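You operate a simulated robot arm through the tools that you are given. There is no shell and no other tool. Be economical: measure what you need, move in short steps, check, and stop when the job is done.

You run a simulated robot arm. Do the job below in one go: nothing can be reset, and whatever is moved stays where it is left.

Task
Level the flow cup stand by its bubble, then run the paint into the steel cup.
Fine: turn the yellow foot knob alone, cup under before the lever opens, lever shut after, spill nothing. Set down upright: steel cup.

The check looks at the end state, three seconds after you hand in, the way a careful person would. Anything else that was tipped, shoved, dropped, spilled or broken makes it a failure.

Robot
A 6-joint arm with a two-finger parallel gripper, fixed in place. Base frame: the origin is at the foot of the arm, x ahead of it, y to its left, z up; the work surface is at about z = 0.88. Units: m, degrees, N and s.
With the tool pointing down near the work surface it reaches from about 0.24 to 0.64 m from the base axis. Its first joint turns from -66.0 to 66.0 degrees. Payload 2.7 kg.
The TCP is the grasp point between the finger pads, 0.023 m short of the fingertips. In the tool frame z runs along the fingers and y along their closing line. The gripper opens to 0.094 m. The fingers are 0.038 m wide and 0.01 m thick; the gripper's body (0.054 by 0.096 m) begins 0.039 m behind the TCP.
Orientation is that of the tool frame in the base frame, as a unit quaternion [x, y, z, w]. With the fingers straight down and closing along the base's y, the tool's x points along the base's -x, its y along +y and its z along -z.

Tools
- The arm moves only by the tool play_rows. Its argument "series" is text: rows parted by semicolons, each of 6 numbers parted by spaces: the shift along the tool's x, y, z in m, then the turn, a rotation vector about the tool's x, y, z in degrees. In form: x y z rx ry rz; .... A call has 1 to 8 rows; each row shifts and turns the commanded pose from where the row before left it, along the tool's axes as they then stand. "claw" is the opening in per cent of the stroke, from 0 (shut) to 100 (fully open), set as the call begins (left out, the last holds). Rows are played at 5 a second. More than 0.05 m and 8.6 degrees between two rows, or a gripper value outside its range, and nothing of the call is played. A pose out of reach is approached as far as the arm can. The call stops where the force on the tool passes 60 N (or 10 N more than at its start, if that is more) or the arm is blocked; 0.2 s more then pass. The fingers move at their own pace (about 0.045 m/s each) and stop on an object; they squeeze with about 35 N. The grip force told is the motor's: it shows also when the fingers shut on nothing. Time passes only in rows, and 0.2 s behind the last, so rows that do not move let the fingers close. It gives the time, the measured TCP pose, the force on the tool (base axes), the opening and the grip force at its end, in the units of the frame above (readings bear some noise), with the torque about the TCP (base axes, N m) and any sound that the robot's microphone picked up, and new pictures: "views" is both (left out), scene, wrist or none.
- Cameras (640 x 400 px; columns grow to the right, rows downward): "scene" is fixed at [0.0943, -0.4414, 1.4306]; the picture's right is [0.61, -0.79, 0.00], its down [-0.40, -0.31, -0.86] and it looks along [0.68, 0.52, -0.51] (base axes); focal length 315 px, centre (320, 200). "wrist" rides on the gripper at [0.086, 0.016, -0.075] in the tool frame; the picture's right is [-0.18, 0.98, 0.00], its down [-0.58, -0.11, -0.81] and it looks along [-0.79, -0.15, 0.59] (tool axes); focal length 243 px, centre (320, 200). There is no depth. A picture from a camera that has moved, and an enlarged one, comes with that camera's place and axes in the base frame and with its lens. The place of the scene camera against the robot may be out by one fixed shift of up to 0.025 m in any direction.
- enlarge(camera, box): a new picture of the part [left, top, right, bottom] of that camera's present view, enlarged. It takes no simulated time.
- hand_in(): hands the job in; it is judged then, once.

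Go step by step. Nothing tells you positions but the pictures and the camera data: compare them with the known pose of the tool, close in by small moves and look again before you grip or let go. The budget is 120 turns and 200 pictures, counting those below and the enlarged ones. Unless the task says otherwise, let go and move clear before handing in, and close with one line.

The tools are called after "Emit:" by a JSON object that holds its "name" and its "arguments". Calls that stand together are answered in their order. play_rows: Moves the arm, as the interface text tells. Its arguments: {"type":"object","properties":{"series":{"type":"string"},"claw":{"type":"number"},"views":{"type":"string","enum":["both","scene","wrist","none"]}},"required":["series"]} The other tools are called the same way: enlarge (camera, box) takes an enlarged picture of a part of a camera's view; hand_in () hands the job in.

At the start:

```text
t: 0.0
eef_pos: [0.4062, -0.002, 1.2115]
ee_rot: [0.001, 1.0, 0.0, 0.0]
force: [0.0, -0.5, 0.2]
wrist_torque: [0.0, 0.01, 0.0]
width: 0.0938
grasp_force: 0.1
```

scene: 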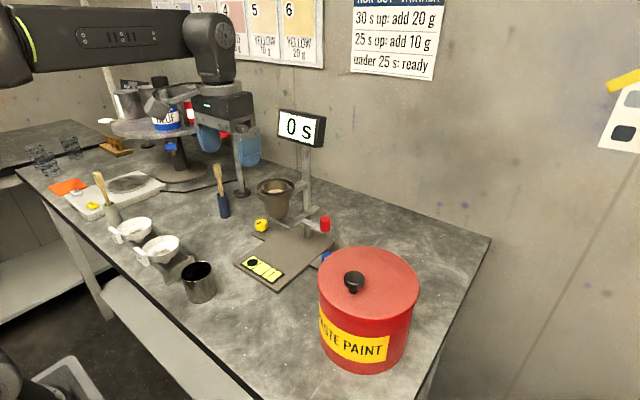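
wrist: 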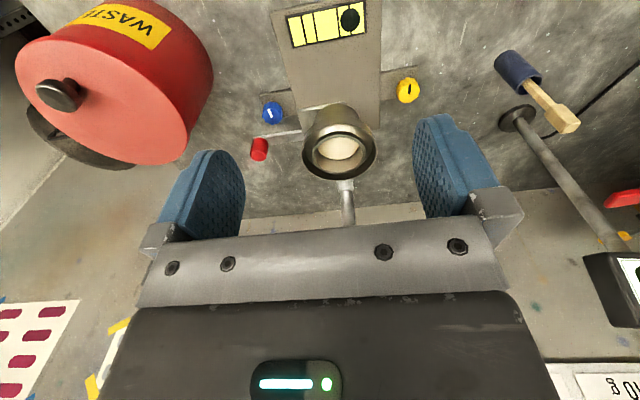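

I see the flow cup stand with a yellow base vial, a yellow knob, a blue knob and a red lever tip; the steel cup stands at the table's front. I'll look closer first.

Emit:
{"name": "enlarge", "arguments": {"camera": "scene", "box": [170, 160, 350, 310]}}

Emit:
{"name": "enlarge", "arguments": {"camera": "wrist", "box": [230, 0, 450, 200]}}

```text
2.67 times, centred on (260, 235) of scene
camera zoom: at [0.0943, -0.4414, 1.4306], right [0.61, -0.79, 0.0], down [-0.4, -0.31, -0.86], along [0.68, 0.52, -0.51], focal length 840 px, centre (480, 107)
```

zoom: 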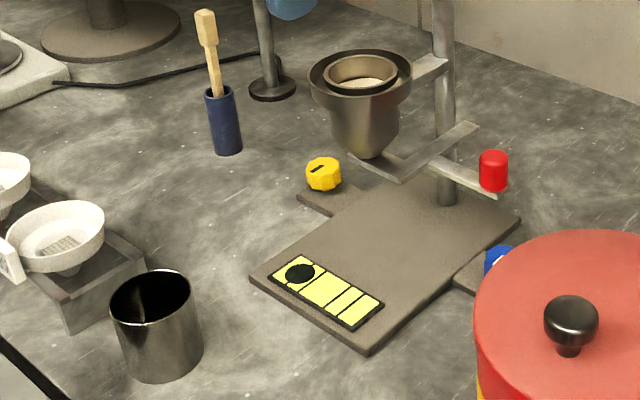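

```text
2.00 times, centred on (340, 100) of wrist
camera zoom: at [0.3202, 0.0139, 1.285], right [0.18, 0.98, 0.0], down [0.58, -0.11, 0.81], along [0.79, -0.15, -0.59], focal length 485 px, centre (280, 400)
```

zoom: 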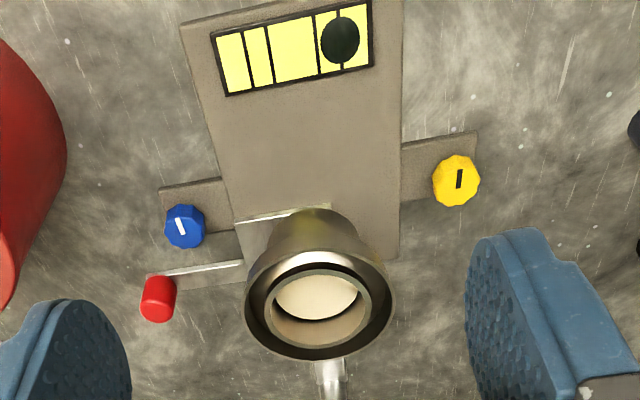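

Emit:
{"name": "play_rows", "arguments": {"series": "0.04 0.04 0 0 0 0; 0.04 0.04 0 0 0 0; 0.03 0.03 0 0 0 0"}}

Emit:
{"name": "enlarge", "arguments": {"camera": "scene", "box": [200, 80, 360, 280]}}

```text
refused: row 1 steps farther than a row can; nothing moved
```

```text
2.00 times, centred on (280, 180) of scene
camera zoom: at [0.0943, -0.4414, 1.4306], right [0.61, -0.79, 0.0], down [-0.4, -0.31, -0.86], along [0.68, 0.52, -0.51], focal length 630 px, centre (400, 240)
```

zoom: 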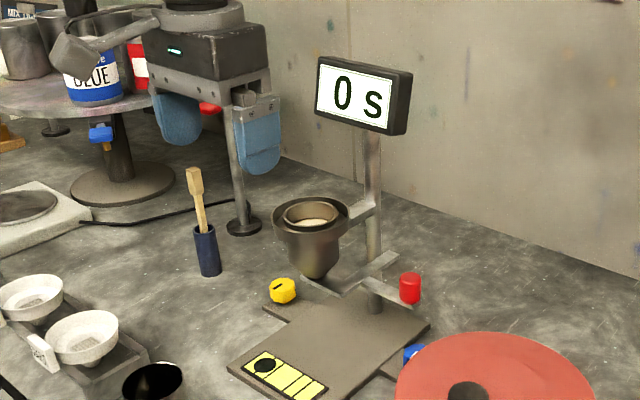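

Emit:
{"name": "play_rows", "arguments": {"series": "0.03 0.03 0 0 0 0; 0.03 0.03 0 0 0 0; 0.02 0.03 0 0 0 0; 0 0.02 0 0 0 0"}}

Emit:
{"name": "enlarge", "arguments": {"camera": "wrist", "box": [120, 0, 440, 200]}}

```text
t: 1.0
eef_pos: [0.326, 0.1066, 1.2114]
ee_rot: [0.0, 1.0, 0.0, 0.001]
force: [0.1, 0.8, 0.0]
wrist_torque: [0.04, 0.01, -0.01]
width: 0.0943
grasp_force: 0.1
camera wrist: at [0.24, 0.1226, 1.2851], right [0.18, 0.98, 0.0], down [0.58, -0.11, 0.81], along [0.79, -0.15, -0.59], focal length 243 px, centre (320, 200)
```

scene: 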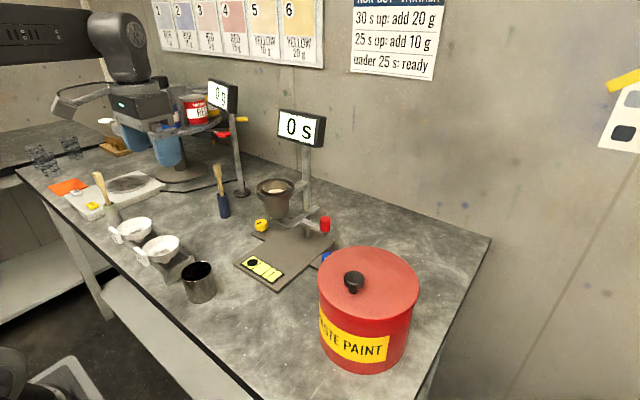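
wrist: 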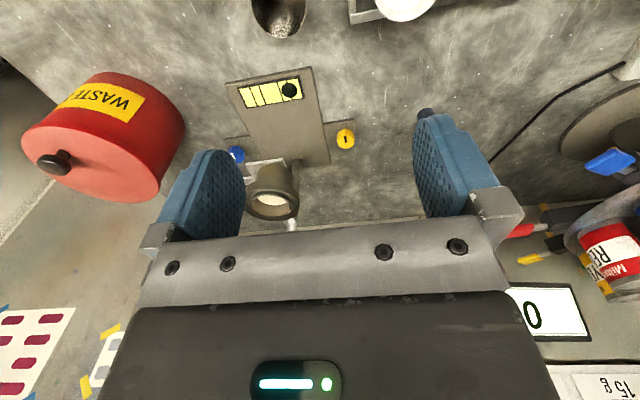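

```text
2.00 times, centred on (280, 100) of wrist
camera zoom: at [0.24, 0.1226, 1.2851], right [0.18, 0.98, 0.0], down [0.58, -0.11, 0.81], along [0.79, -0.15, -0.59], focal length 485 px, centre (400, 400)
```

zoom: 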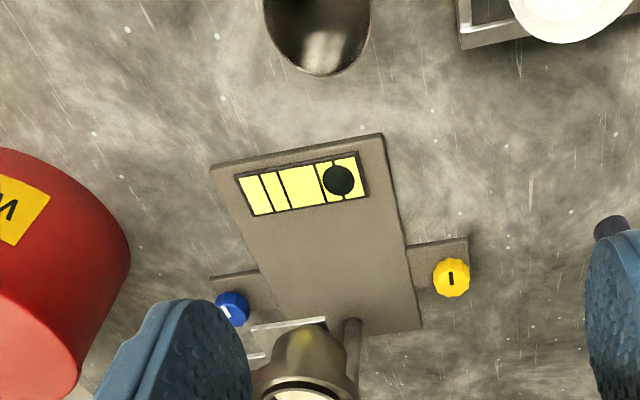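

The knob top is near (0.552, 0.114, 0.911), and the bubble sits towards the yellow side. I'll turn the gripper so that the fingers close along x, and look at the stand from the y side.

Emit:
{"name": "play_rows", "arguments": {"series": "0 0 0 0 0 8.5; 0 0 0 0 0 8.5; 0 0 0 0 0 8.5; 0 0 0 0 0 8.5; 0 0 0 0 0 8.5; 0 0 0 0 0 8.5; 0 0 0 0 0 8.5; 0 0 0 0 0 8.5", "views": "none"}}

Emit:
{"name": "play_rows", "arguments": {"series": "0 0 0 0 0 8; 0 0 0 0 0 8; 0 0 0 0 0 6; 0 0.045 0 0 0 0; 0 0.045 0.04 0 0 0; 0 0.045 0 0 0 0; 0 0.045 0 0 0 0"}}

```text
t: 2.8
eef_pos: [0.3273, 0.1064, 1.2108]
ee_rot: [0.559, 0.829, 0.0, 0.0]
force: [-1.0, -0.4, 0.2]
wrist_torque: [-0.03, -0.04, -0.02]
width: 0.0941
grasp_force: 0.1
```

```text
refused: row 5 steps farther than a row can; nothing moved
```

Emit:
{"name": "play_rows", "arguments": {"series": "0 0 0 0 0 8; 0 0 0 0 0 8; 0 0 0 0 0 6; 0 0.045 0 0 0 0; 0 0.045 0 0 0 0; 0 0.045 0 0 0 0; 0 0.045 0 0 0 0; 0 0.045 0 0 0 0"}}

```text
t: 4.6
eef_pos: [0.5426, 0.1067, 1.208]
ee_rot: [0.707, 0.707, 0.0, 0.0]
force: [-0.5, 0.3, 0.8]
wrist_torque: [-0.02, -0.01, 0.01]
width: 0.0942
grasp_force: 0.0
out of reach, approached as far as the arm can: row 8
camera wrist: at [0.5601, 0.1929, 1.2816], right [0.98, -0.18, 0.0], down [-0.11, -0.58, 0.81], along [-0.15, -0.79, -0.59], focal length 243 px, centre (320, 200)
```

scene: 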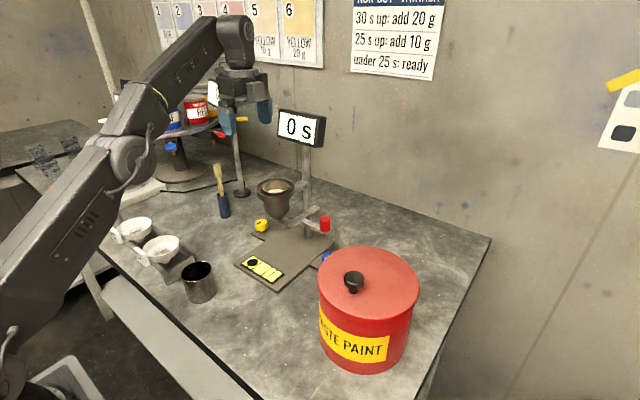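
wrist: 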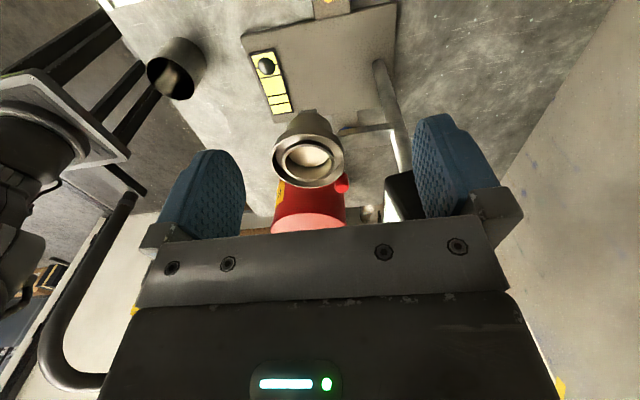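

Emit:
{"name": "play_rows", "arguments": {"series": "0.007 0 0.02 0 0 0; 0 0 0.04 0 0 0; 0 0 0.04 0 0 0; 0 0 0.04 0 0 0; 0 0 0.04 0 0 0"}}

Emit:
{"name": "enlarge", "arguments": {"camera": "wrist", "box": [180, 0, 440, 200]}}

```text
t: 5.8
eef_pos: [0.5425, 0.115, 1.025]
ee_rot: [0.707, 0.707, 0.0, 0.001]
force: [-0.3, -1.4, -0.5]
wrist_torque: [0.0, 0.0, -0.02]
width: 0.0937
grasp_force: 0.0
camera wrist: at [0.5589, 0.201, 1.0986], right [0.98, -0.18, 0.0], down [-0.11, -0.58, 0.81], along [-0.15, -0.79, -0.59], focal length 243 px, centre (320, 200)
```

scene: 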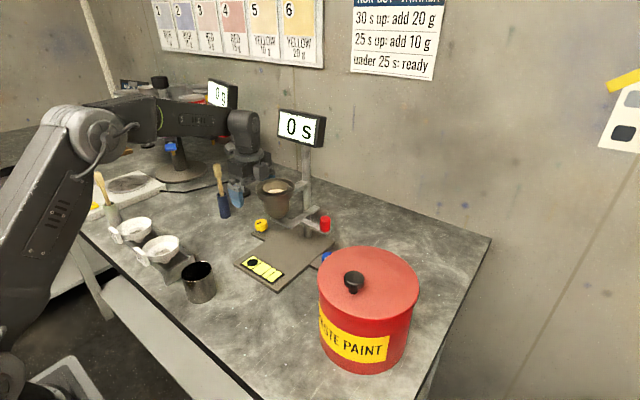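
wrist: 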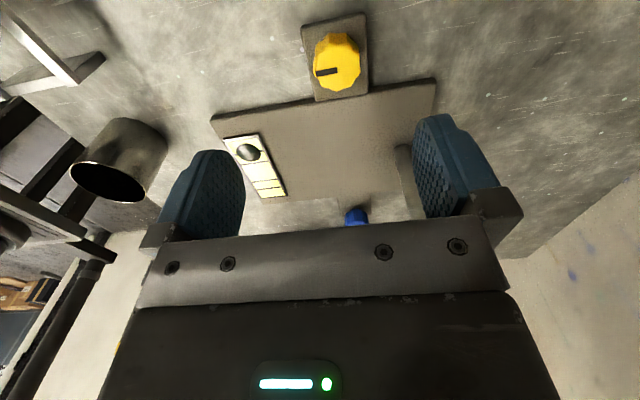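

```text
2.00 times, centred on (310, 100) of wrist
camera zoom: at [0.5589, 0.201, 1.0986], right [0.98, -0.18, 0.0], down [-0.11, -0.58, 0.81], along [-0.15, -0.79, -0.59], focal length 485 px, centre (340, 400)
```

zoom: 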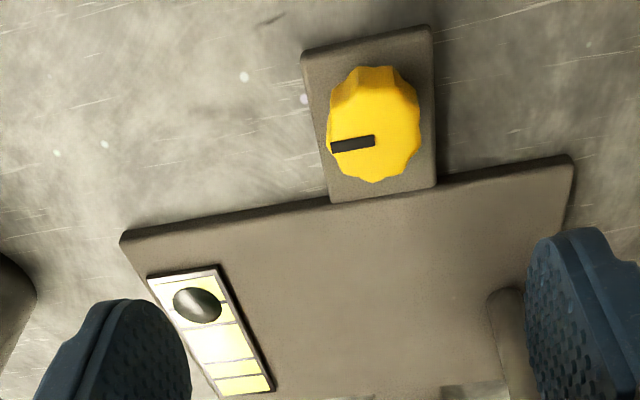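

Emit:
{"name": "play_rows", "arguments": {"series": "-0.002 0.013 0.02 0 0 0; 0 0 0.03 0 0 0; 0 0 0.025 0 0 0; 0 0 0.015 0 0 0"}}

Emit:
{"name": "enlarge", "arguments": {"camera": "wrist", "box": [180, 0, 440, 200]}}

Emit:
{"name": "enlarge", "arguments": {"camera": "scene", "box": [200, 180, 320, 300]}}

```text
t: 6.8
eef_pos: [0.5546, 0.1118, 0.9343]
ee_rot: [0.708, 0.707, 0.001, 0.001]
force: [0.2, 0.0, -0.6]
wrist_torque: [0.01, 0.03, 0.0]
width: 0.094
grasp_force: 0.0
camera wrist: at [0.572, 0.1982, 1.0096], right [0.98, -0.18, 0.0], down [-0.11, -0.58, 0.81], along [-0.15, -0.79, -0.59], focal length 243 px, centre (320, 200)
```

scene: 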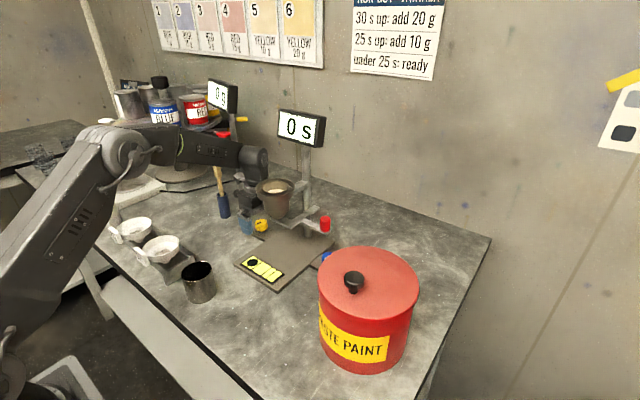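
wrist: 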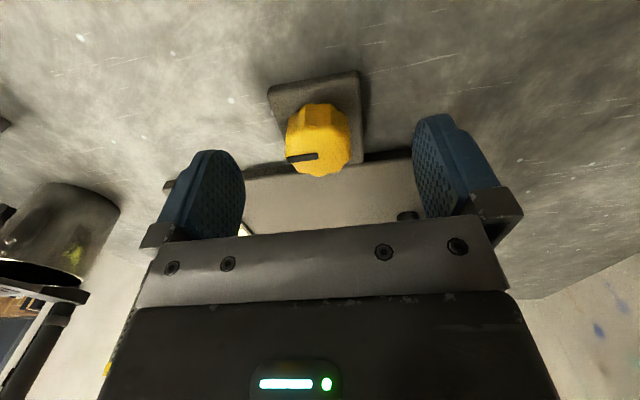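

```text
2.00 times, centred on (310, 100) of wrist
camera zoom: at [0.572, 0.1982, 1.0096], right [0.98, -0.18, 0.0], down [-0.11, -0.58, 0.81], along [-0.15, -0.79, -0.59], focal length 485 px, centre (340, 400)
```

zoom: 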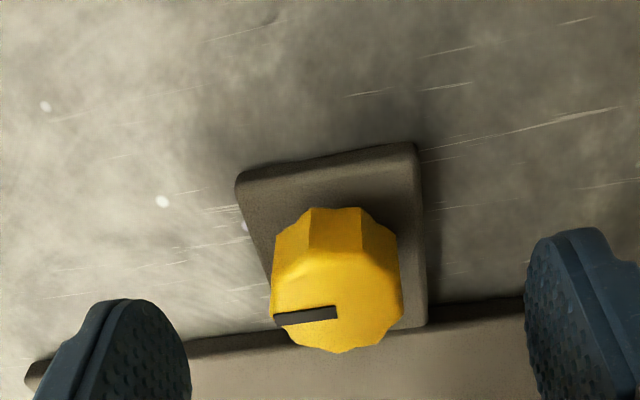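

```text
3.33 times, centred on (260, 240) of scene
camera zoom: at [0.0943, -0.4414, 1.4306], right [0.61, -0.79, 0.0], down [-0.4, -0.31, -0.86], along [0.68, 0.52, -0.51], focal length 1050 px, centre (520, 67)
```

zoom: 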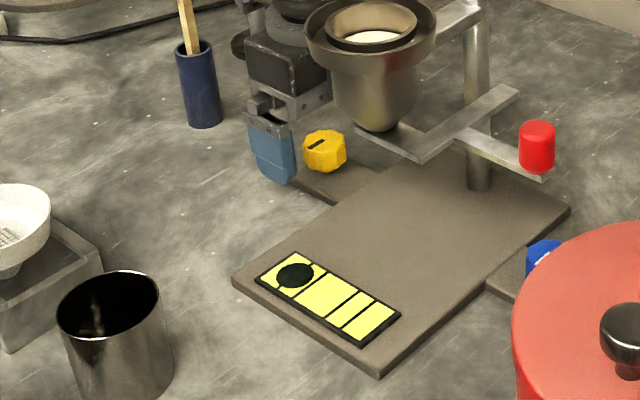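

Emit:
{"name": "play_rows", "arguments": {"series": "0 0.001 0.007 0 0 0; 0 0 0.007 0 0 0; 0 0 0 0 0 0"}}

Emit:
{"name": "enlarge", "arguments": {"camera": "wrist", "box": [180, 0, 440, 200]}}

Emit:
{"name": "enlarge", "arguments": {"camera": "scene", "box": [220, 190, 300, 270]}}

```text
t: 7.6
eef_pos: [0.5561, 0.1116, 0.9223]
ee_rot: [0.707, 0.707, 0.0, 0.001]
force: [-0.3, 0.7, -0.2]
wrist_torque: [0.0, 0.03, 0.02]
width: 0.094
grasp_force: 0.1
camera wrist: at [0.5737, 0.198, 0.9961], right [0.98, -0.18, 0.0], down [-0.11, -0.58, 0.81], along [-0.15, -0.79, -0.59], focal length 243 px, centre (320, 200)
```

scene: 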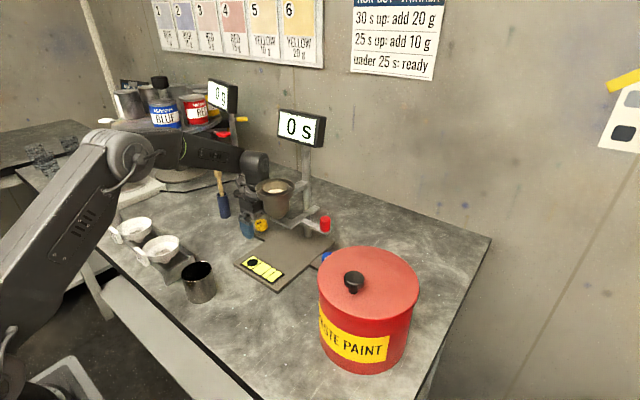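
wrist: 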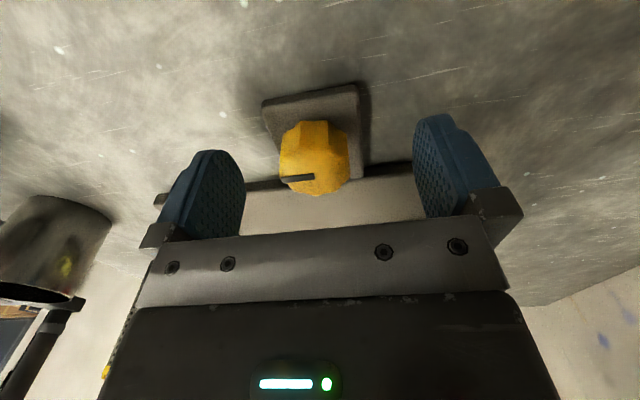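

```text
2.00 times, centred on (310, 100) of wrist
camera zoom: at [0.5737, 0.198, 0.9961], right [0.98, -0.18, 0.0], down [-0.11, -0.58, 0.81], along [-0.15, -0.79, -0.59], focal length 485 px, centre (340, 400)
```

zoom: 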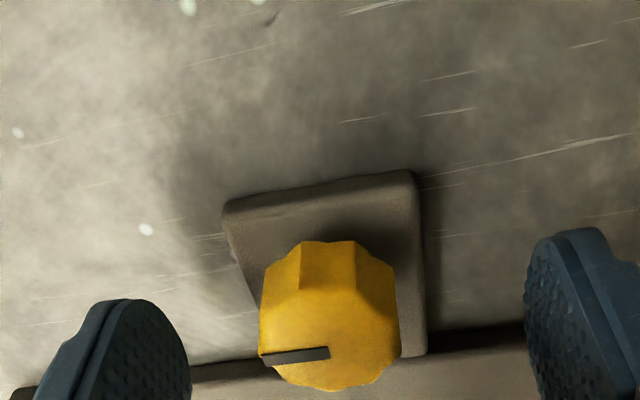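

```text
5.00 times, centred on (260, 230) of scene
camera zoom: at [0.0943, -0.4414, 1.4306], right [0.61, -0.79, 0.0], down [-0.4, -0.31, -0.86], along [0.68, 0.52, -0.51], focal length 1574 px, centre (620, 50)
```

zoom: 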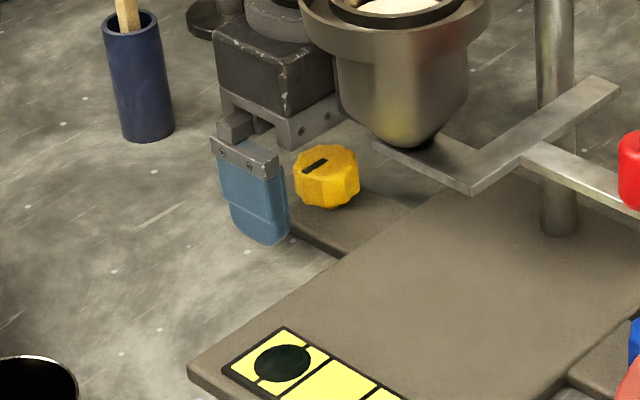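

Emit:
{"name": "play_rows", "arguments": {"series": "0 0 0 0 0 0; 0 0 0 0 0 0; 0 0 0 0 0 0; 0 0 0 0 0 0; 0 0 0 0 0 0", "claw": 0}}

Emit:
{"name": "enlarge", "arguments": {"camera": "scene", "box": [220, 190, 340, 300]}}

```text
t: 8.8
eef_pos: [0.5546, 0.1113, 0.9218]
ee_rot: [0.707, 0.707, -0.002, -0.001]
force: [-22.4, -2.4, 7.0]
wrist_torque: [0.03, 0.11, 0.08]
width: 0.0325
grasp_force: 44.8
camera wrist: at [0.5722, 0.1981, 0.996], right [0.98, -0.18, 0.0], down [-0.1, -0.58, 0.81], along [-0.15, -0.79, -0.59], focal length 243 px, centre (320, 200)
```

scene: 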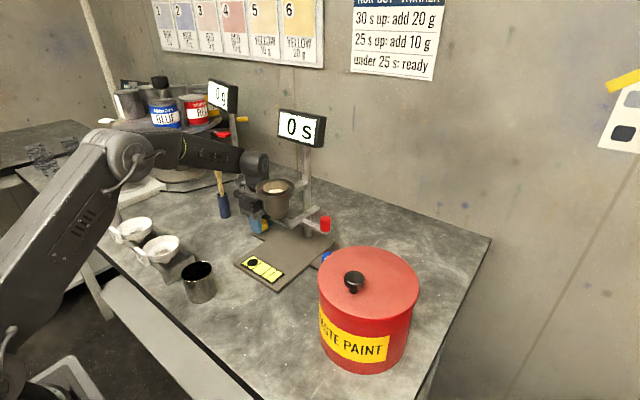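
wrist: 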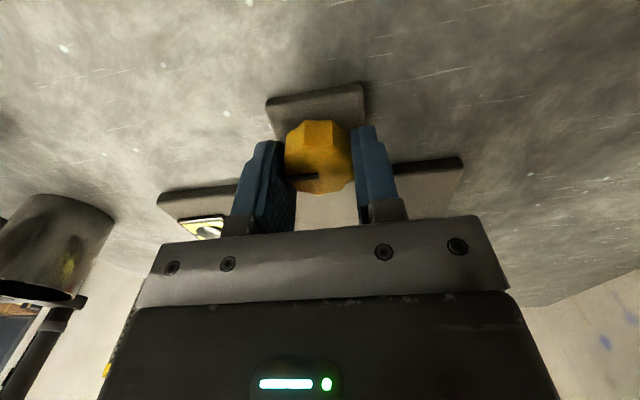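

```text
3.64 times, centred on (280, 245) of scene
camera zoom: at [0.0936, -0.4415, 1.4306], right [0.61, -0.79, 0.0], down [-0.4, -0.31, -0.86], along [0.68, 0.52, -0.51], focal length 1145 px, centre (466, 36)
```

zoom: 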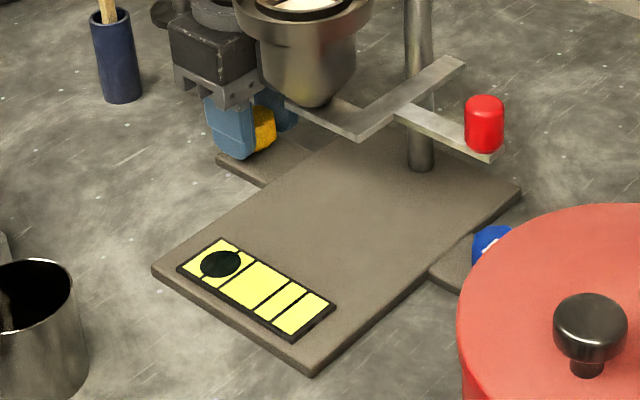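

Emit:
{"name": "play_rows", "arguments": {"series": "0 -0.0015 0 0 0 0; 0 0 0 0 0 -8; 0 0 0 0 0 -8; 0 0 0 0 0 -8; 0 0 0 0 0 0", "views": "none"}}

Emit:
{"name": "enlarge", "arguments": {"camera": "scene", "box": [220, 190, 340, 300]}}

Emit:
{"name": "enlarge", "arguments": {"camera": "wrist", "box": [120, 60, 440, 260]}}

```text
t: 10.0
eef_pos: [0.5564, 0.1115, 0.9223]
ee_rot: [0.544, 0.839, 0.002, 0.002]
force: [7.1, 7.0, -5.4]
wrist_torque: [0.2, 0.59, -0.05]
width: 0.0325
grasp_force: 44.6
```

```text
3.64 times, centred on (280, 245) of scene
camera zoom: at [0.0947, -0.4412, 1.4306], right [0.61, -0.79, 0.0], down [-0.4, -0.31, -0.86], along [0.68, 0.52, -0.51], focal length 1145 px, centre (466, 36)
```

zoom: 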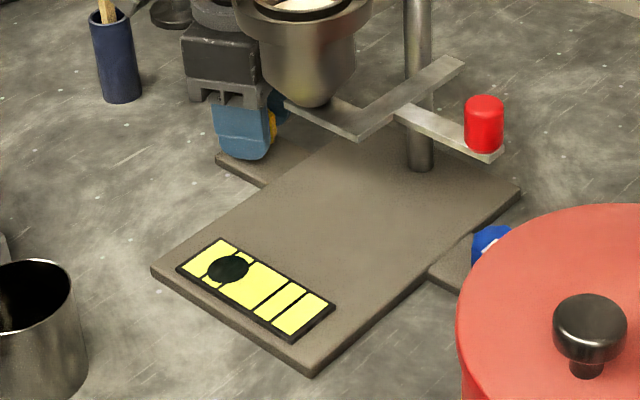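

```text
2.00 times, centred on (280, 160) of wrist
camera zoom: at [0.536, 0.1972, 0.9963], right [0.97, 0.23, 0.01], down [0.13, -0.58, 0.81], along [0.19, -0.78, -0.59], focal length 485 px, centre (400, 280)
```

zoom: 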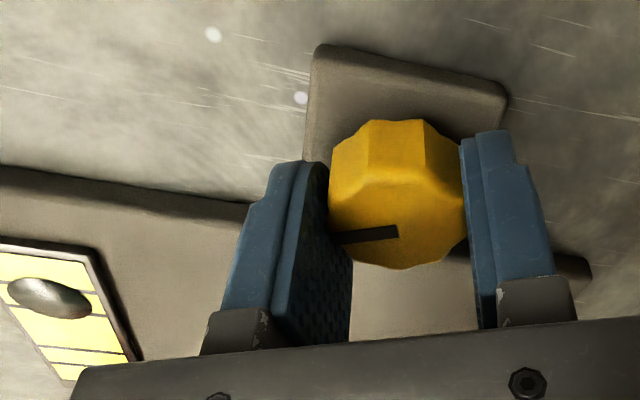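

Counter-clockwise moves the bubble the right way. I'll carry on turning the yellow knob.

Emit:
{"name": "play_rows", "arguments": {"series": "0 0 0 0 0 -8; 0 0 0 0 0 -8; 0 0 0 0 0 -8; 0 0 0 0 0 -8; 0 0 0 0 0 -8; 0 0 0 0 0 -8; 0 0 0 0 0 0", "views": "none"}}

Emit:
{"name": "enlarge", "arguments": {"camera": "scene", "box": [220, 190, 340, 300]}}

Emit:
{"name": "enlarge", "arguments": {"camera": "wrist", "box": [120, 60, 440, 260]}}

```text
t: 11.6
eef_pos: [0.5575, 0.1146, 0.923]
ee_rot: [0.154, 0.988, 0.003, 0.005]
force: [33.5, 30.4, -17.5]
wrist_torque: [-0.11, 0.61, -0.12]
width: 0.0324
grasp_force: 44.9
```

```text
3.64 times, centred on (280, 245) of scene
camera zoom: at [0.0956, -0.4405, 1.4308], right [0.61, -0.79, 0.0], down [-0.41, -0.31, -0.86], along [0.68, 0.52, -0.51], focal length 1145 px, centre (466, 36)
```

zoom: 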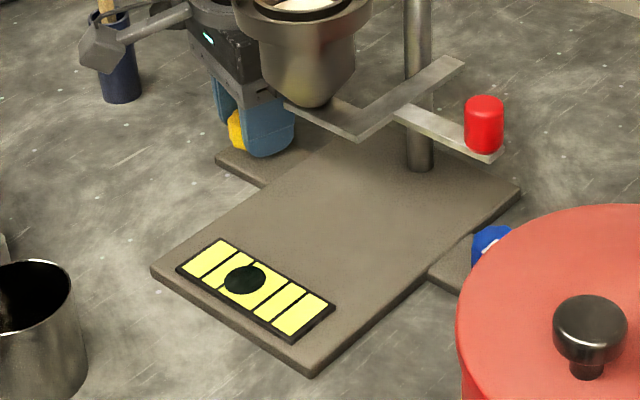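

```text
2.00 times, centred on (280, 160) of wrist
camera zoom: at [0.4803, 0.1552, 0.9957], right [0.47, 0.88, 0.01], down [0.51, -0.28, 0.81], along [0.72, -0.38, -0.59], focal length 485 px, centre (400, 280)
```

zoom: 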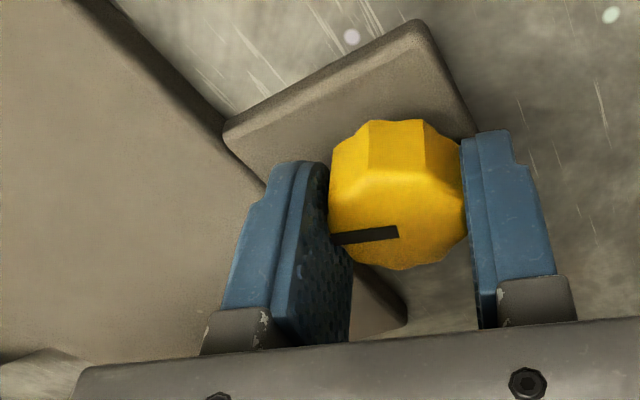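

Emit:
{"name": "play_rows", "arguments": {"series": "-0.002 0.0025 0 0 0 0; 0 0 0 0 0 -8; 0 0 0 0 0 -8; 0 0 0 0 0 -8; 0 0 0 0 0 0", "views": "none"}}

Emit:
{"name": "enlarge", "arguments": {"camera": "scene", "box": [230, 245, 300, 295]}}

```text
t: 12.8
eef_pos: [0.5572, 0.1141, 0.9218]
ee_rot: [-0.055, 0.998, 0.0, 0.002]
force: [0.3, 24.2, -2.6]
wrist_torque: [0.23, -1.36, -0.09]
width: 0.0323
grasp_force: 44.8
```

```text
8.00 times, centred on (265, 270) of scene
camera zoom: at [0.0943, -0.4408, 1.4308], right [0.61, -0.79, 0.0], down [-0.4, -0.31, -0.86], along [0.68, 0.52, -0.51], focal length 2519 px, centre (760, -360)
```

zoom: 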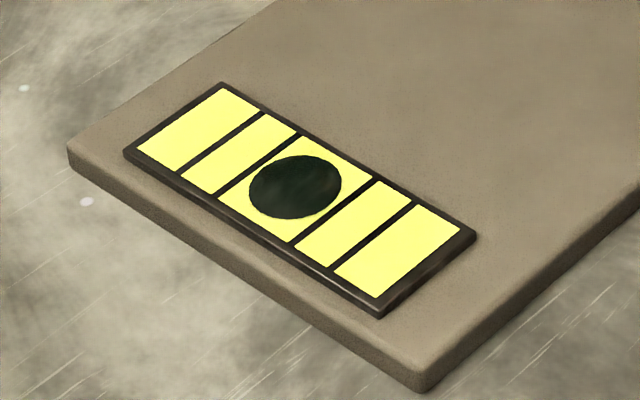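

Emit:
{"name": "play_rows", "arguments": {"series": "0 0.001 0 0 0 0; 0 0 0 0 0 -3; 0 0 0 0 0 0", "views": "none"}}

Emit:
{"name": "play_rows", "arguments": {"series": "0 0 0 0 0 0; 0 0 0 0 0 0; 0 0 0 0 0 0", "claw": 60, "views": "none"}}

Emit:
{"name": "enlarge", "arguments": {"camera": "scene", "box": [230, 245, 300, 295]}}

Emit:
{"name": "enlarge", "arguments": {"camera": "wrist", "box": [120, 0, 440, 200]}}

```text
t: 13.6
eef_pos: [0.5583, 0.1147, 0.9223]
ee_rot: [-0.081, 0.997, 0.001, 0.001]
force: [5.5, 22.1, 0.1]
wrist_torque: [0.29, 0.19, -0.12]
width: 0.0321
grasp_force: 45.7
```

```text
t: 14.4
eef_pos: [0.5589, 0.1134, 0.922]
ee_rot: [-0.079, 0.997, 0.0, 0.0]
force: [-0.4, 0.0, -0.7]
wrist_torque: [0.01, 0.01, 0.02]
width: 0.0565
grasp_force: 0.0
```

```text
8.00 times, centred on (265, 270) of scene
camera zoom: at [0.0943, -0.4414, 1.4306], right [0.61, -0.79, 0.0], down [-0.4, -0.31, -0.86], along [0.68, 0.52, -0.51], focal length 2519 px, centre (760, -360)
```

zoom: 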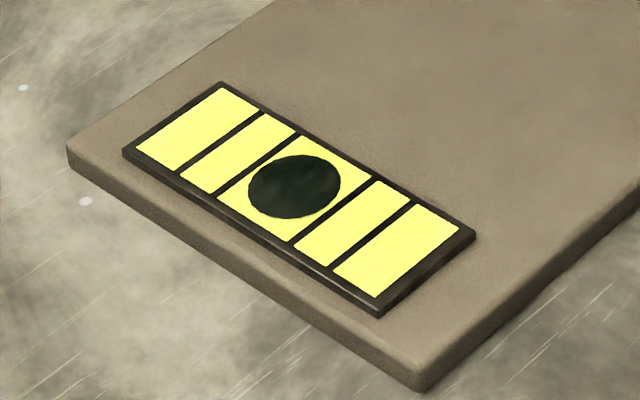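

```text
2.00 times, centred on (280, 100) of wrist
camera zoom: at [0.4709, 0.1155, 0.9962], right [0.03, 1.0, 0.0], down [0.59, -0.02, 0.81], along [0.81, -0.02, -0.59], focal length 485 px, centre (400, 400)
```

zoom: 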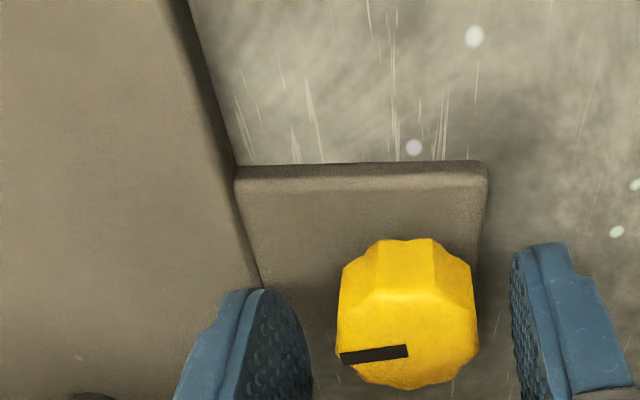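

The bubble is centred. I'll raise the gripper clear and back away for a look at the stand and the cup.

Emit:
{"name": "play_rows", "arguments": {"series": "0 0 -0.04 0 0 0; 0 0 -0.045 0 0 8; 0 0 -0.045 0 0 0; 0.045 0 0 0 0 0; 0.045 0 0 0 0 0; 0.045 0 0 0 0 0; 0.045 0 0 0 0 0; 0.045 -0.02 0 0 0 0", "claw": 100}}

Emit:
{"name": "enlarge", "arguments": {"camera": "wrist", "box": [120, 0, 440, 240]}}

Emit:
{"name": "enlarge", "arguments": {"camera": "scene", "box": [250, 160, 350, 260]}}

```text
t: 16.2
eef_pos: [0.3311, 0.0867, 1.0502]
ee_rot: [-0.009, 1.0, 0.001, 0.001]
force: [-0.1, -0.1, -0.3]
wrist_torque: [0.02, 0.0, 0.02]
width: 0.0942
grasp_force: 0.2
camera wrist: at [0.2452, 0.1012, 1.1246], right [0.17, 0.99, 0.0], down [0.58, -0.1, 0.81], along [0.8, -0.13, -0.59], focal length 243 px, centre (320, 200)
```

scene: 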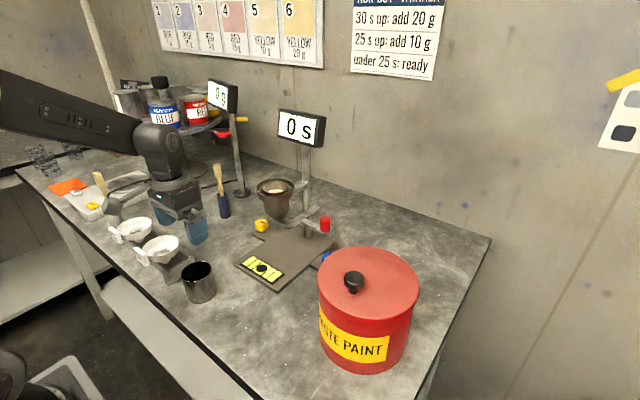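
wrist: 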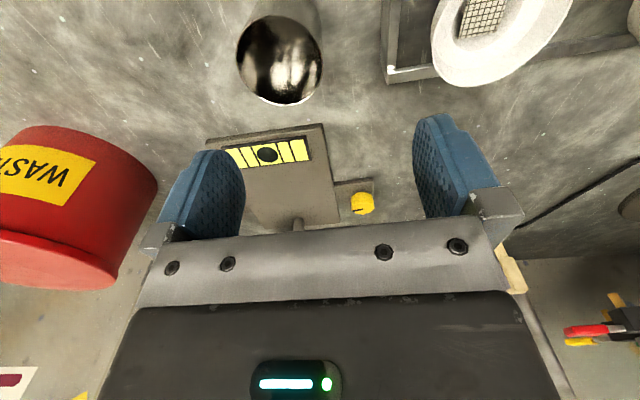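

```text
1.67 times, centred on (280, 120) of wrist
camera zoom: at [0.2452, 0.1012, 1.1246], right [0.17, 0.99, 0.0], down [0.58, -0.1, 0.81], along [0.8, -0.13, -0.59], focal length 404 px, centre (387, 333)
```

zoom: 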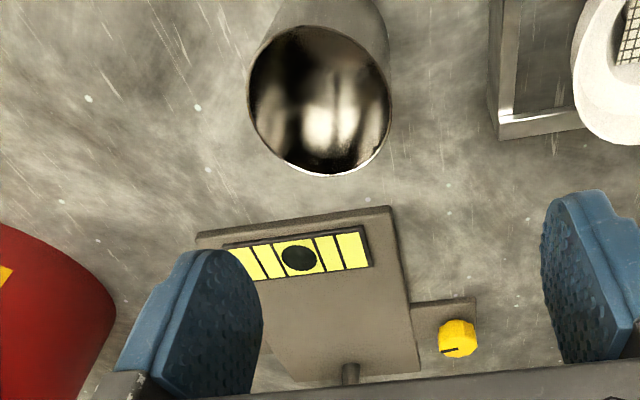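

```text
4.00 times, centred on (300, 210) of scene
camera zoom: at [0.0944, -0.4414, 1.4306], right [0.61, -0.79, 0.0], down [-0.4, -0.31, -0.86], along [0.68, 0.52, -0.51], focal length 1260 px, centre (400, 160)
```

zoom: 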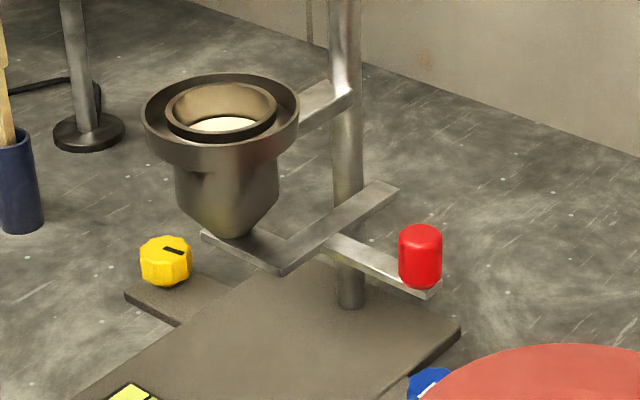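

Emit:
{"name": "play_rows", "arguments": {"series": "0 -0.04 -0.02 0 0 0; 0 -0.045 -0.01 0 0 0; 0 -0.045 0 0 0 0; 0.02 -0.04 0 0 0 0"}}

Emit:
{"name": "enlarge", "arguments": {"camera": "wrist", "box": [240, 30, 460, 220]}}

```text
t: 17.2
eef_pos: [0.3158, -0.0815, 1.0796]
ee_rot: [-0.009, 1.0, 0.0, 0.0]
force: [-0.3, 0.3, -0.2]
wrist_torque: [0.0, 0.0, -0.01]
width: 0.094
grasp_force: 0.0
camera wrist: at [0.2299, -0.0674, 1.1535], right [0.17, 0.99, 0.0], down [0.58, -0.1, 0.81], along [0.8, -0.13, -0.59], focal length 243 px, centre (320, 200)
```

scene: 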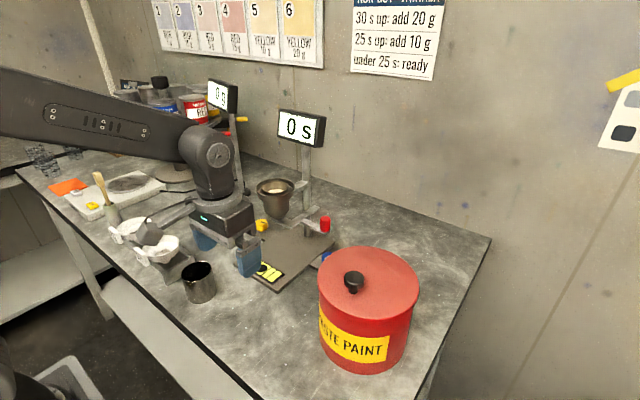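
wrist: 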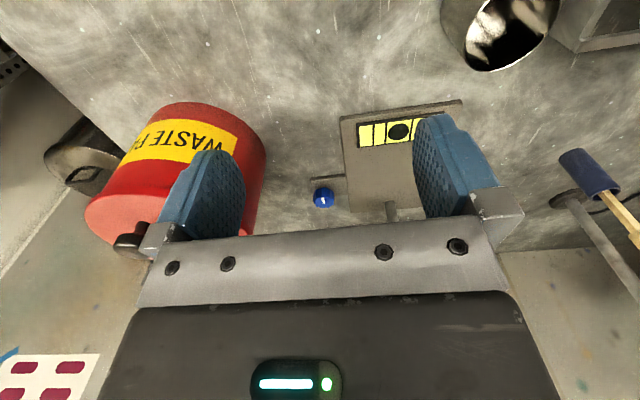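

```text
2.11 times, centred on (350, 125) of wrist
camera zoom: at [0.2299, -0.0674, 1.1535], right [0.17, 0.99, 0.0], down [0.58, -0.1, 0.81], along [0.8, -0.13, -0.59], focal length 511 px, centre (257, 358)
```

zoom: 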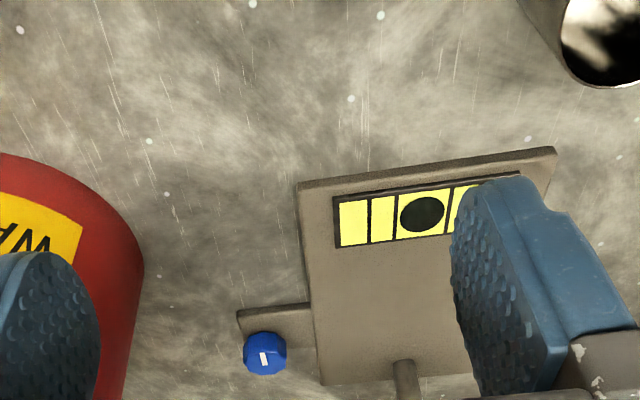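

Emit:
{"name": "play_rows", "arguments": {"series": "0 0 -0.045 0 0 0; -0.02 0 -0.04 0 0 0; -0.03 0 -0.03 0 0 0; -0.03 -0.01 -0.03 0 0 0", "views": "none"}}

Emit:
{"name": "enlarge", "arguments": {"camera": "wrist", "box": [240, 30, 460, 220]}}

Emit:
{"name": "enlarge", "arguments": {"camera": "scene", "box": [250, 170, 340, 250]}}

```text
t: 18.2
eef_pos: [0.3979, -0.0899, 1.2276]
ee_rot: [-0.01, 1.0, 0.0, -0.001]
force: [0.7, -0.2, 0.1]
wrist_torque: [0.02, -0.02, -0.02]
width: 0.094
grasp_force: 0.0
```

```text
2.11 times, centred on (350, 125) of wrist
camera zoom: at [0.311, -0.0758, 1.3019], right [0.17, 0.99, 0.0], down [0.58, -0.1, 0.81], along [0.8, -0.13, -0.59], focal length 511 px, centre (257, 358)
```

zoom: 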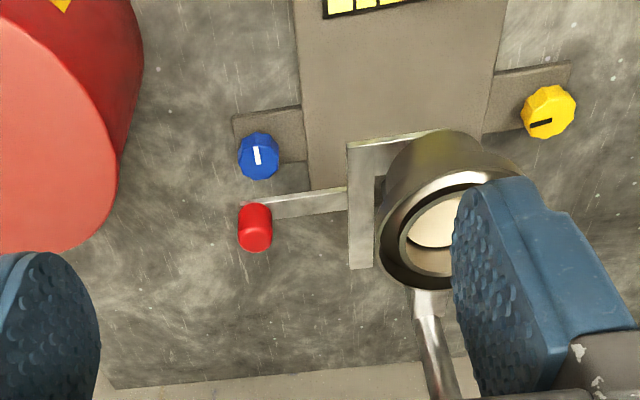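

```text
5.00 times, centred on (295, 210) of scene
camera zoom: at [0.0943, -0.4414, 1.4306], right [0.61, -0.79, 0.0], down [-0.4, -0.31, -0.86], along [0.68, 0.52, -0.51], focal length 1574 px, centre (445, 150)
```

zoom: 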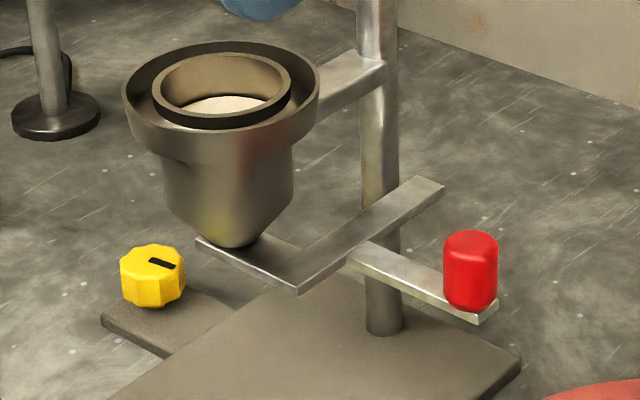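

Lever handle is about (0.528, -0.111, 1.02), the gate plate's top about z 1.005, the outlet near (0.511, 0) and the steel cup near (0.322, 0.059). To pass beneath the flow cup I'll grip the steel cup with the tool tilted 45°. First I'll yaw.

Emit:
{"name": "play_rows", "arguments": {"series": "0 0 0 0 0 -8.5; 0 0 0 0 0 -8.5; 0 0 0 0 0 -8.5; 0 0 0 0 0 -8.5; 0 0 0 0 0 -8.5; 0 0 0 0 0 -8.5; 0 0 0 0 0 -8.5; 0 0 0 0 0 -8.5", "views": "none"}}

Emit:
{"name": "play_rows", "arguments": {"series": "0 0 0 0 0 -8.5; 0 0 0 0 0 -8.5; 0 0.04 0 0 0 -4; 0 0.036 0.02 0 0 0; 0 0 0.045 0 0 0; -0.03 0 0.03 0 0 0; -0.03 0 0.03 0 0 0"}}

```text
t: 20.0
eef_pos: [0.3955, -0.0904, 1.2278]
ee_rot: [-0.568, 0.823, -0.001, 0.0]
force: [-0.4, -0.9, 0.0]
wrist_torque: [0.01, 0.04, -0.03]
width: 0.0939
grasp_force: 0.0
```

```text
t: 21.6
eef_pos: [0.3205, -0.0258, 1.1029]
ee_rot: [0.707, -0.707, 0.0, -0.001]
force: [0.3, 0.2, 0.0]
wrist_torque: [0.01, 0.03, -0.01]
width: 0.0941
grasp_force: 0.0
camera wrist: at [0.3062, -0.1127, 1.1768], right [-0.98, 0.18, 0.0], down [0.11, 0.58, 0.81], along [0.15, 0.79, -0.59], focal length 243 px, centre (320, 200)
```

scene: 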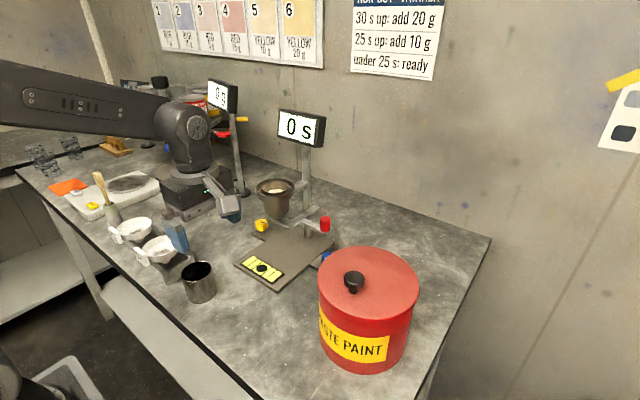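
wrist: 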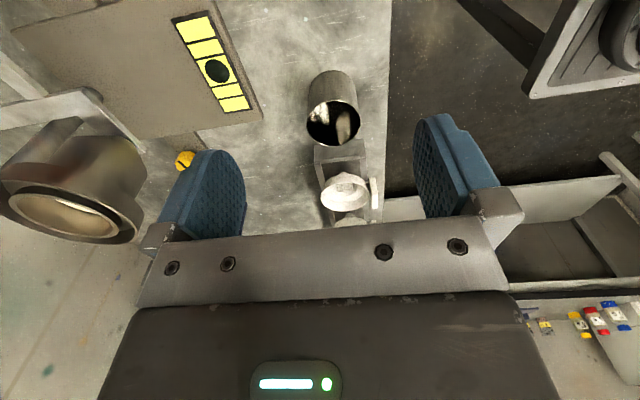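

Emit:
{"name": "play_rows", "arguments": {"series": "0 -0.002 0 0 -7.5 0; 0 0 0 0 -7.5 0; 0 0 0 0 -7.5 0; 0 0 0 0 -7.5 0; 0 0 0 0 -7.5 0; 0 0 0 0 -7.5 0; 0.025 0 0.03 0 0 0; 0.02 0 0.02 0 0 0"}}

```text
t: 23.4
eef_pos: [0.322, -0.0231, 1.0352]
ee_rot: [-0.653, 0.653, 0.27, 0.272]
force: [0.5, 0.2, 0.2]
wrist_torque: [0.0, -0.01, -0.04]
width: 0.0941
grasp_force: 0.0
camera wrist: at [0.3078, -0.1376, 1.0252], right [-0.98, 0.13, 0.13], down [0.11, -0.16, 0.98], along [0.15, 0.98, 0.14], focal length 243 px, centre (320, 200)
```

scene: 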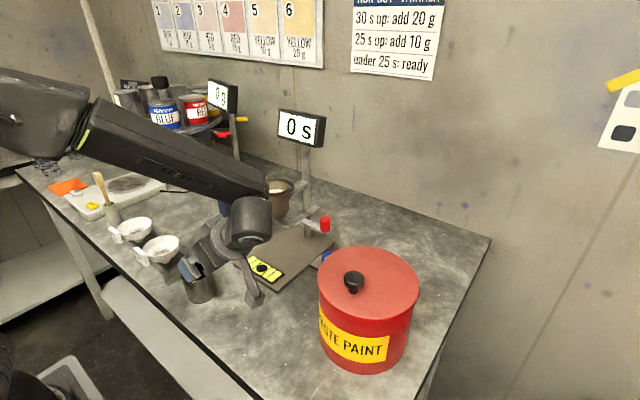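
wrist: 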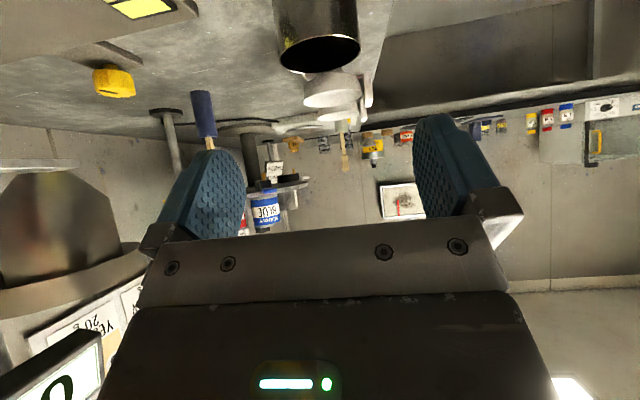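

Emit:
{"name": "play_rows", "arguments": {"series": "0.024 -0.001 0 0 0 0; 0 0 0.04 0 0 0; 0 0 0.04 0 0 0; 0 0 0.02 0 0 0"}}

Emit:
{"name": "enlarge", "arguments": {"camera": "scene", "box": [150, 220, 270, 320]}}

```text
t: 24.4
eef_pos: [0.3236, 0.0311, 0.9458]
ee_rot: [0.653, -0.653, -0.27, -0.271]
force: [-0.3, 0.4, 0.7]
wrist_torque: [0.02, 0.04, -0.02]
width: 0.0939
grasp_force: 0.2
camera wrist: at [0.3079, -0.0822, 0.9368], right [-0.98, 0.13, 0.13], down [0.11, -0.16, 0.98], along [0.15, 0.98, 0.14], focal length 243 px, centre (320, 200)
```

scene: 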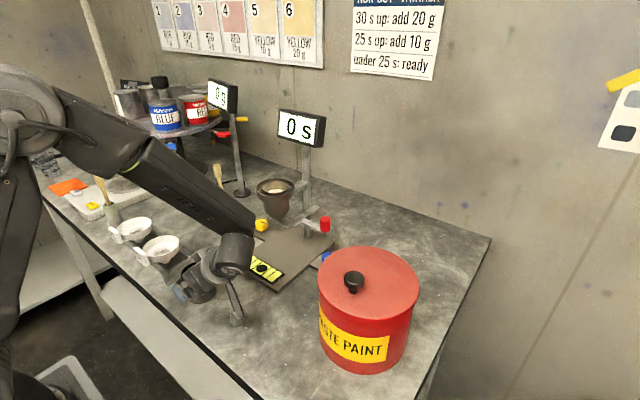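
wrist: 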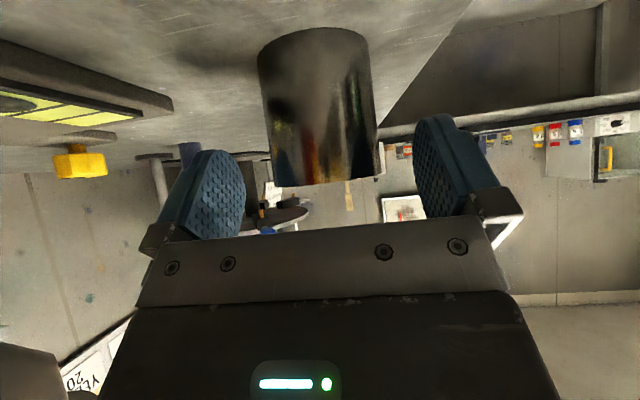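

```text
4.00 times, centred on (210, 270) of scene
camera zoom: at [0.0943, -0.4414, 1.4306], right [0.61, -0.79, 0.0], down [-0.4, -0.31, -0.86], along [0.68, 0.52, -0.51], focal length 1260 px, centre (760, -80)
```

zoom: 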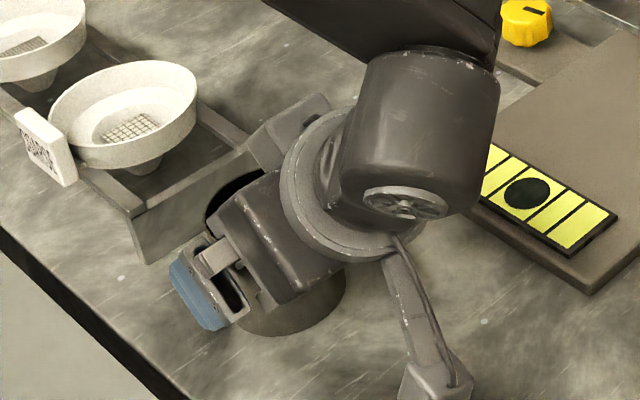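

Emit:
{"name": "play_rows", "arguments": {"series": "0 0 0.02 0 0 0; 0 0 0.01 0 0 0"}}

Emit:
{"name": "enlarge", "arguments": {"camera": "wrist", "box": [200, 60, 460, 260]}}

```text
t: 25.0
eef_pos: [0.3231, 0.0551, 0.9266]
ee_rot: [0.654, -0.653, -0.27, -0.27]
force: [0.7, 0.5, -0.5]
wrist_torque: [-0.03, 0.01, -0.03]
width: 0.0942
grasp_force: 0.0
camera wrist: at [0.3075, -0.0601, 0.9171], right [-0.98, 0.13, 0.13], down [0.11, -0.16, 0.98], along [0.15, 0.98, 0.14], focal length 243 px, centre (320, 200)
```

scene: 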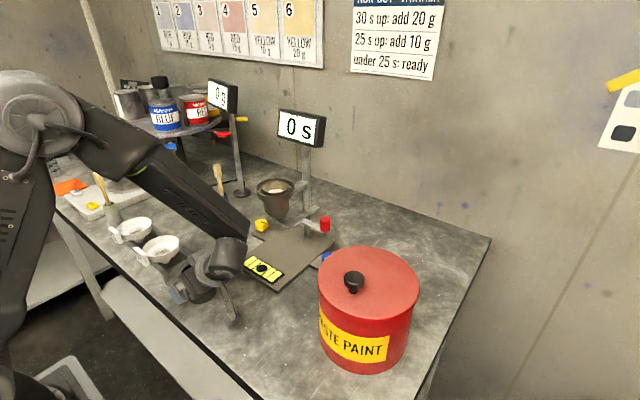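
wrist: 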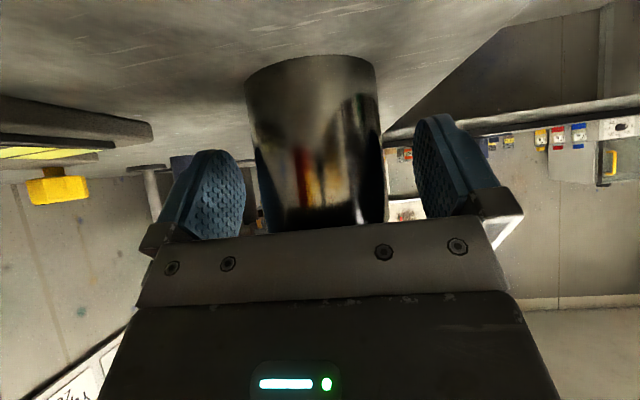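

```text
2.00 times, centred on (330, 160) of wrist
camera zoom: at [0.3075, -0.0601, 0.9171], right [-0.98, 0.13, 0.13], down [0.11, -0.16, 0.98], along [0.15, 0.98, 0.14], focal length 485 px, centre (300, 280)
```

zoom: 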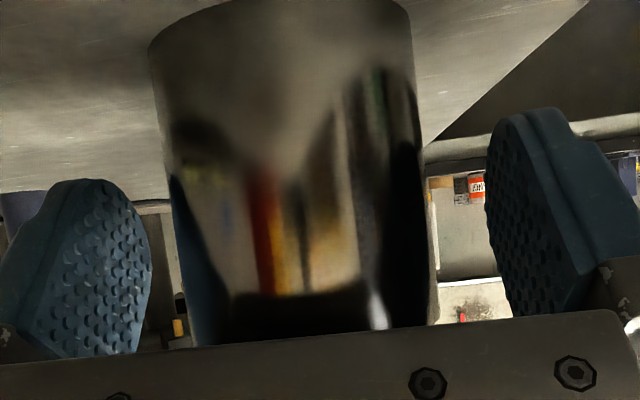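

Emit:
{"name": "play_rows", "arguments": {"series": "0 -0.003 0 0 0 0; 0 0 0 0 0 0; 0 0 0 0 0 0; 0 0 0 0 0 0", "claw": 0}}

```text
t: 26.0
eef_pos: [0.326, 0.0537, 0.9267]
ee_rot: [0.654, -0.653, -0.27, -0.27]
force: [0.2, 0.2, -0.8]
wrist_torque: [0.03, 0.03, 0.0]
width: 0.0604
grasp_force: 35.0
camera wrist: at [0.3107, -0.0605, 0.9171], right [-0.98, 0.13, 0.13], down [0.11, -0.16, 0.98], along [0.15, 0.98, 0.14], focal length 243 px, centre (320, 200)
```

scene: 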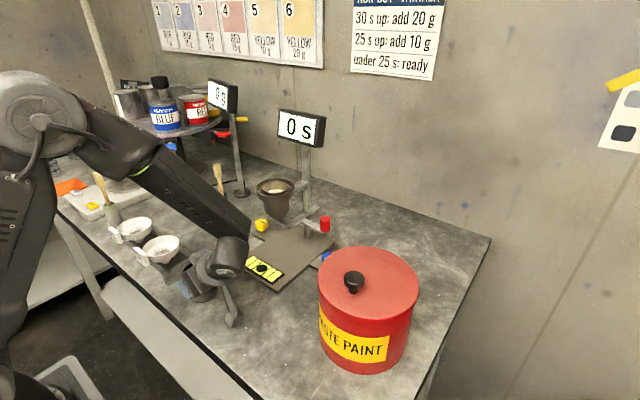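
wrist: 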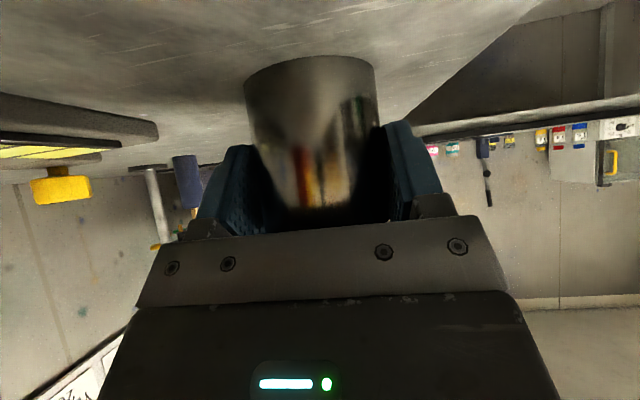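

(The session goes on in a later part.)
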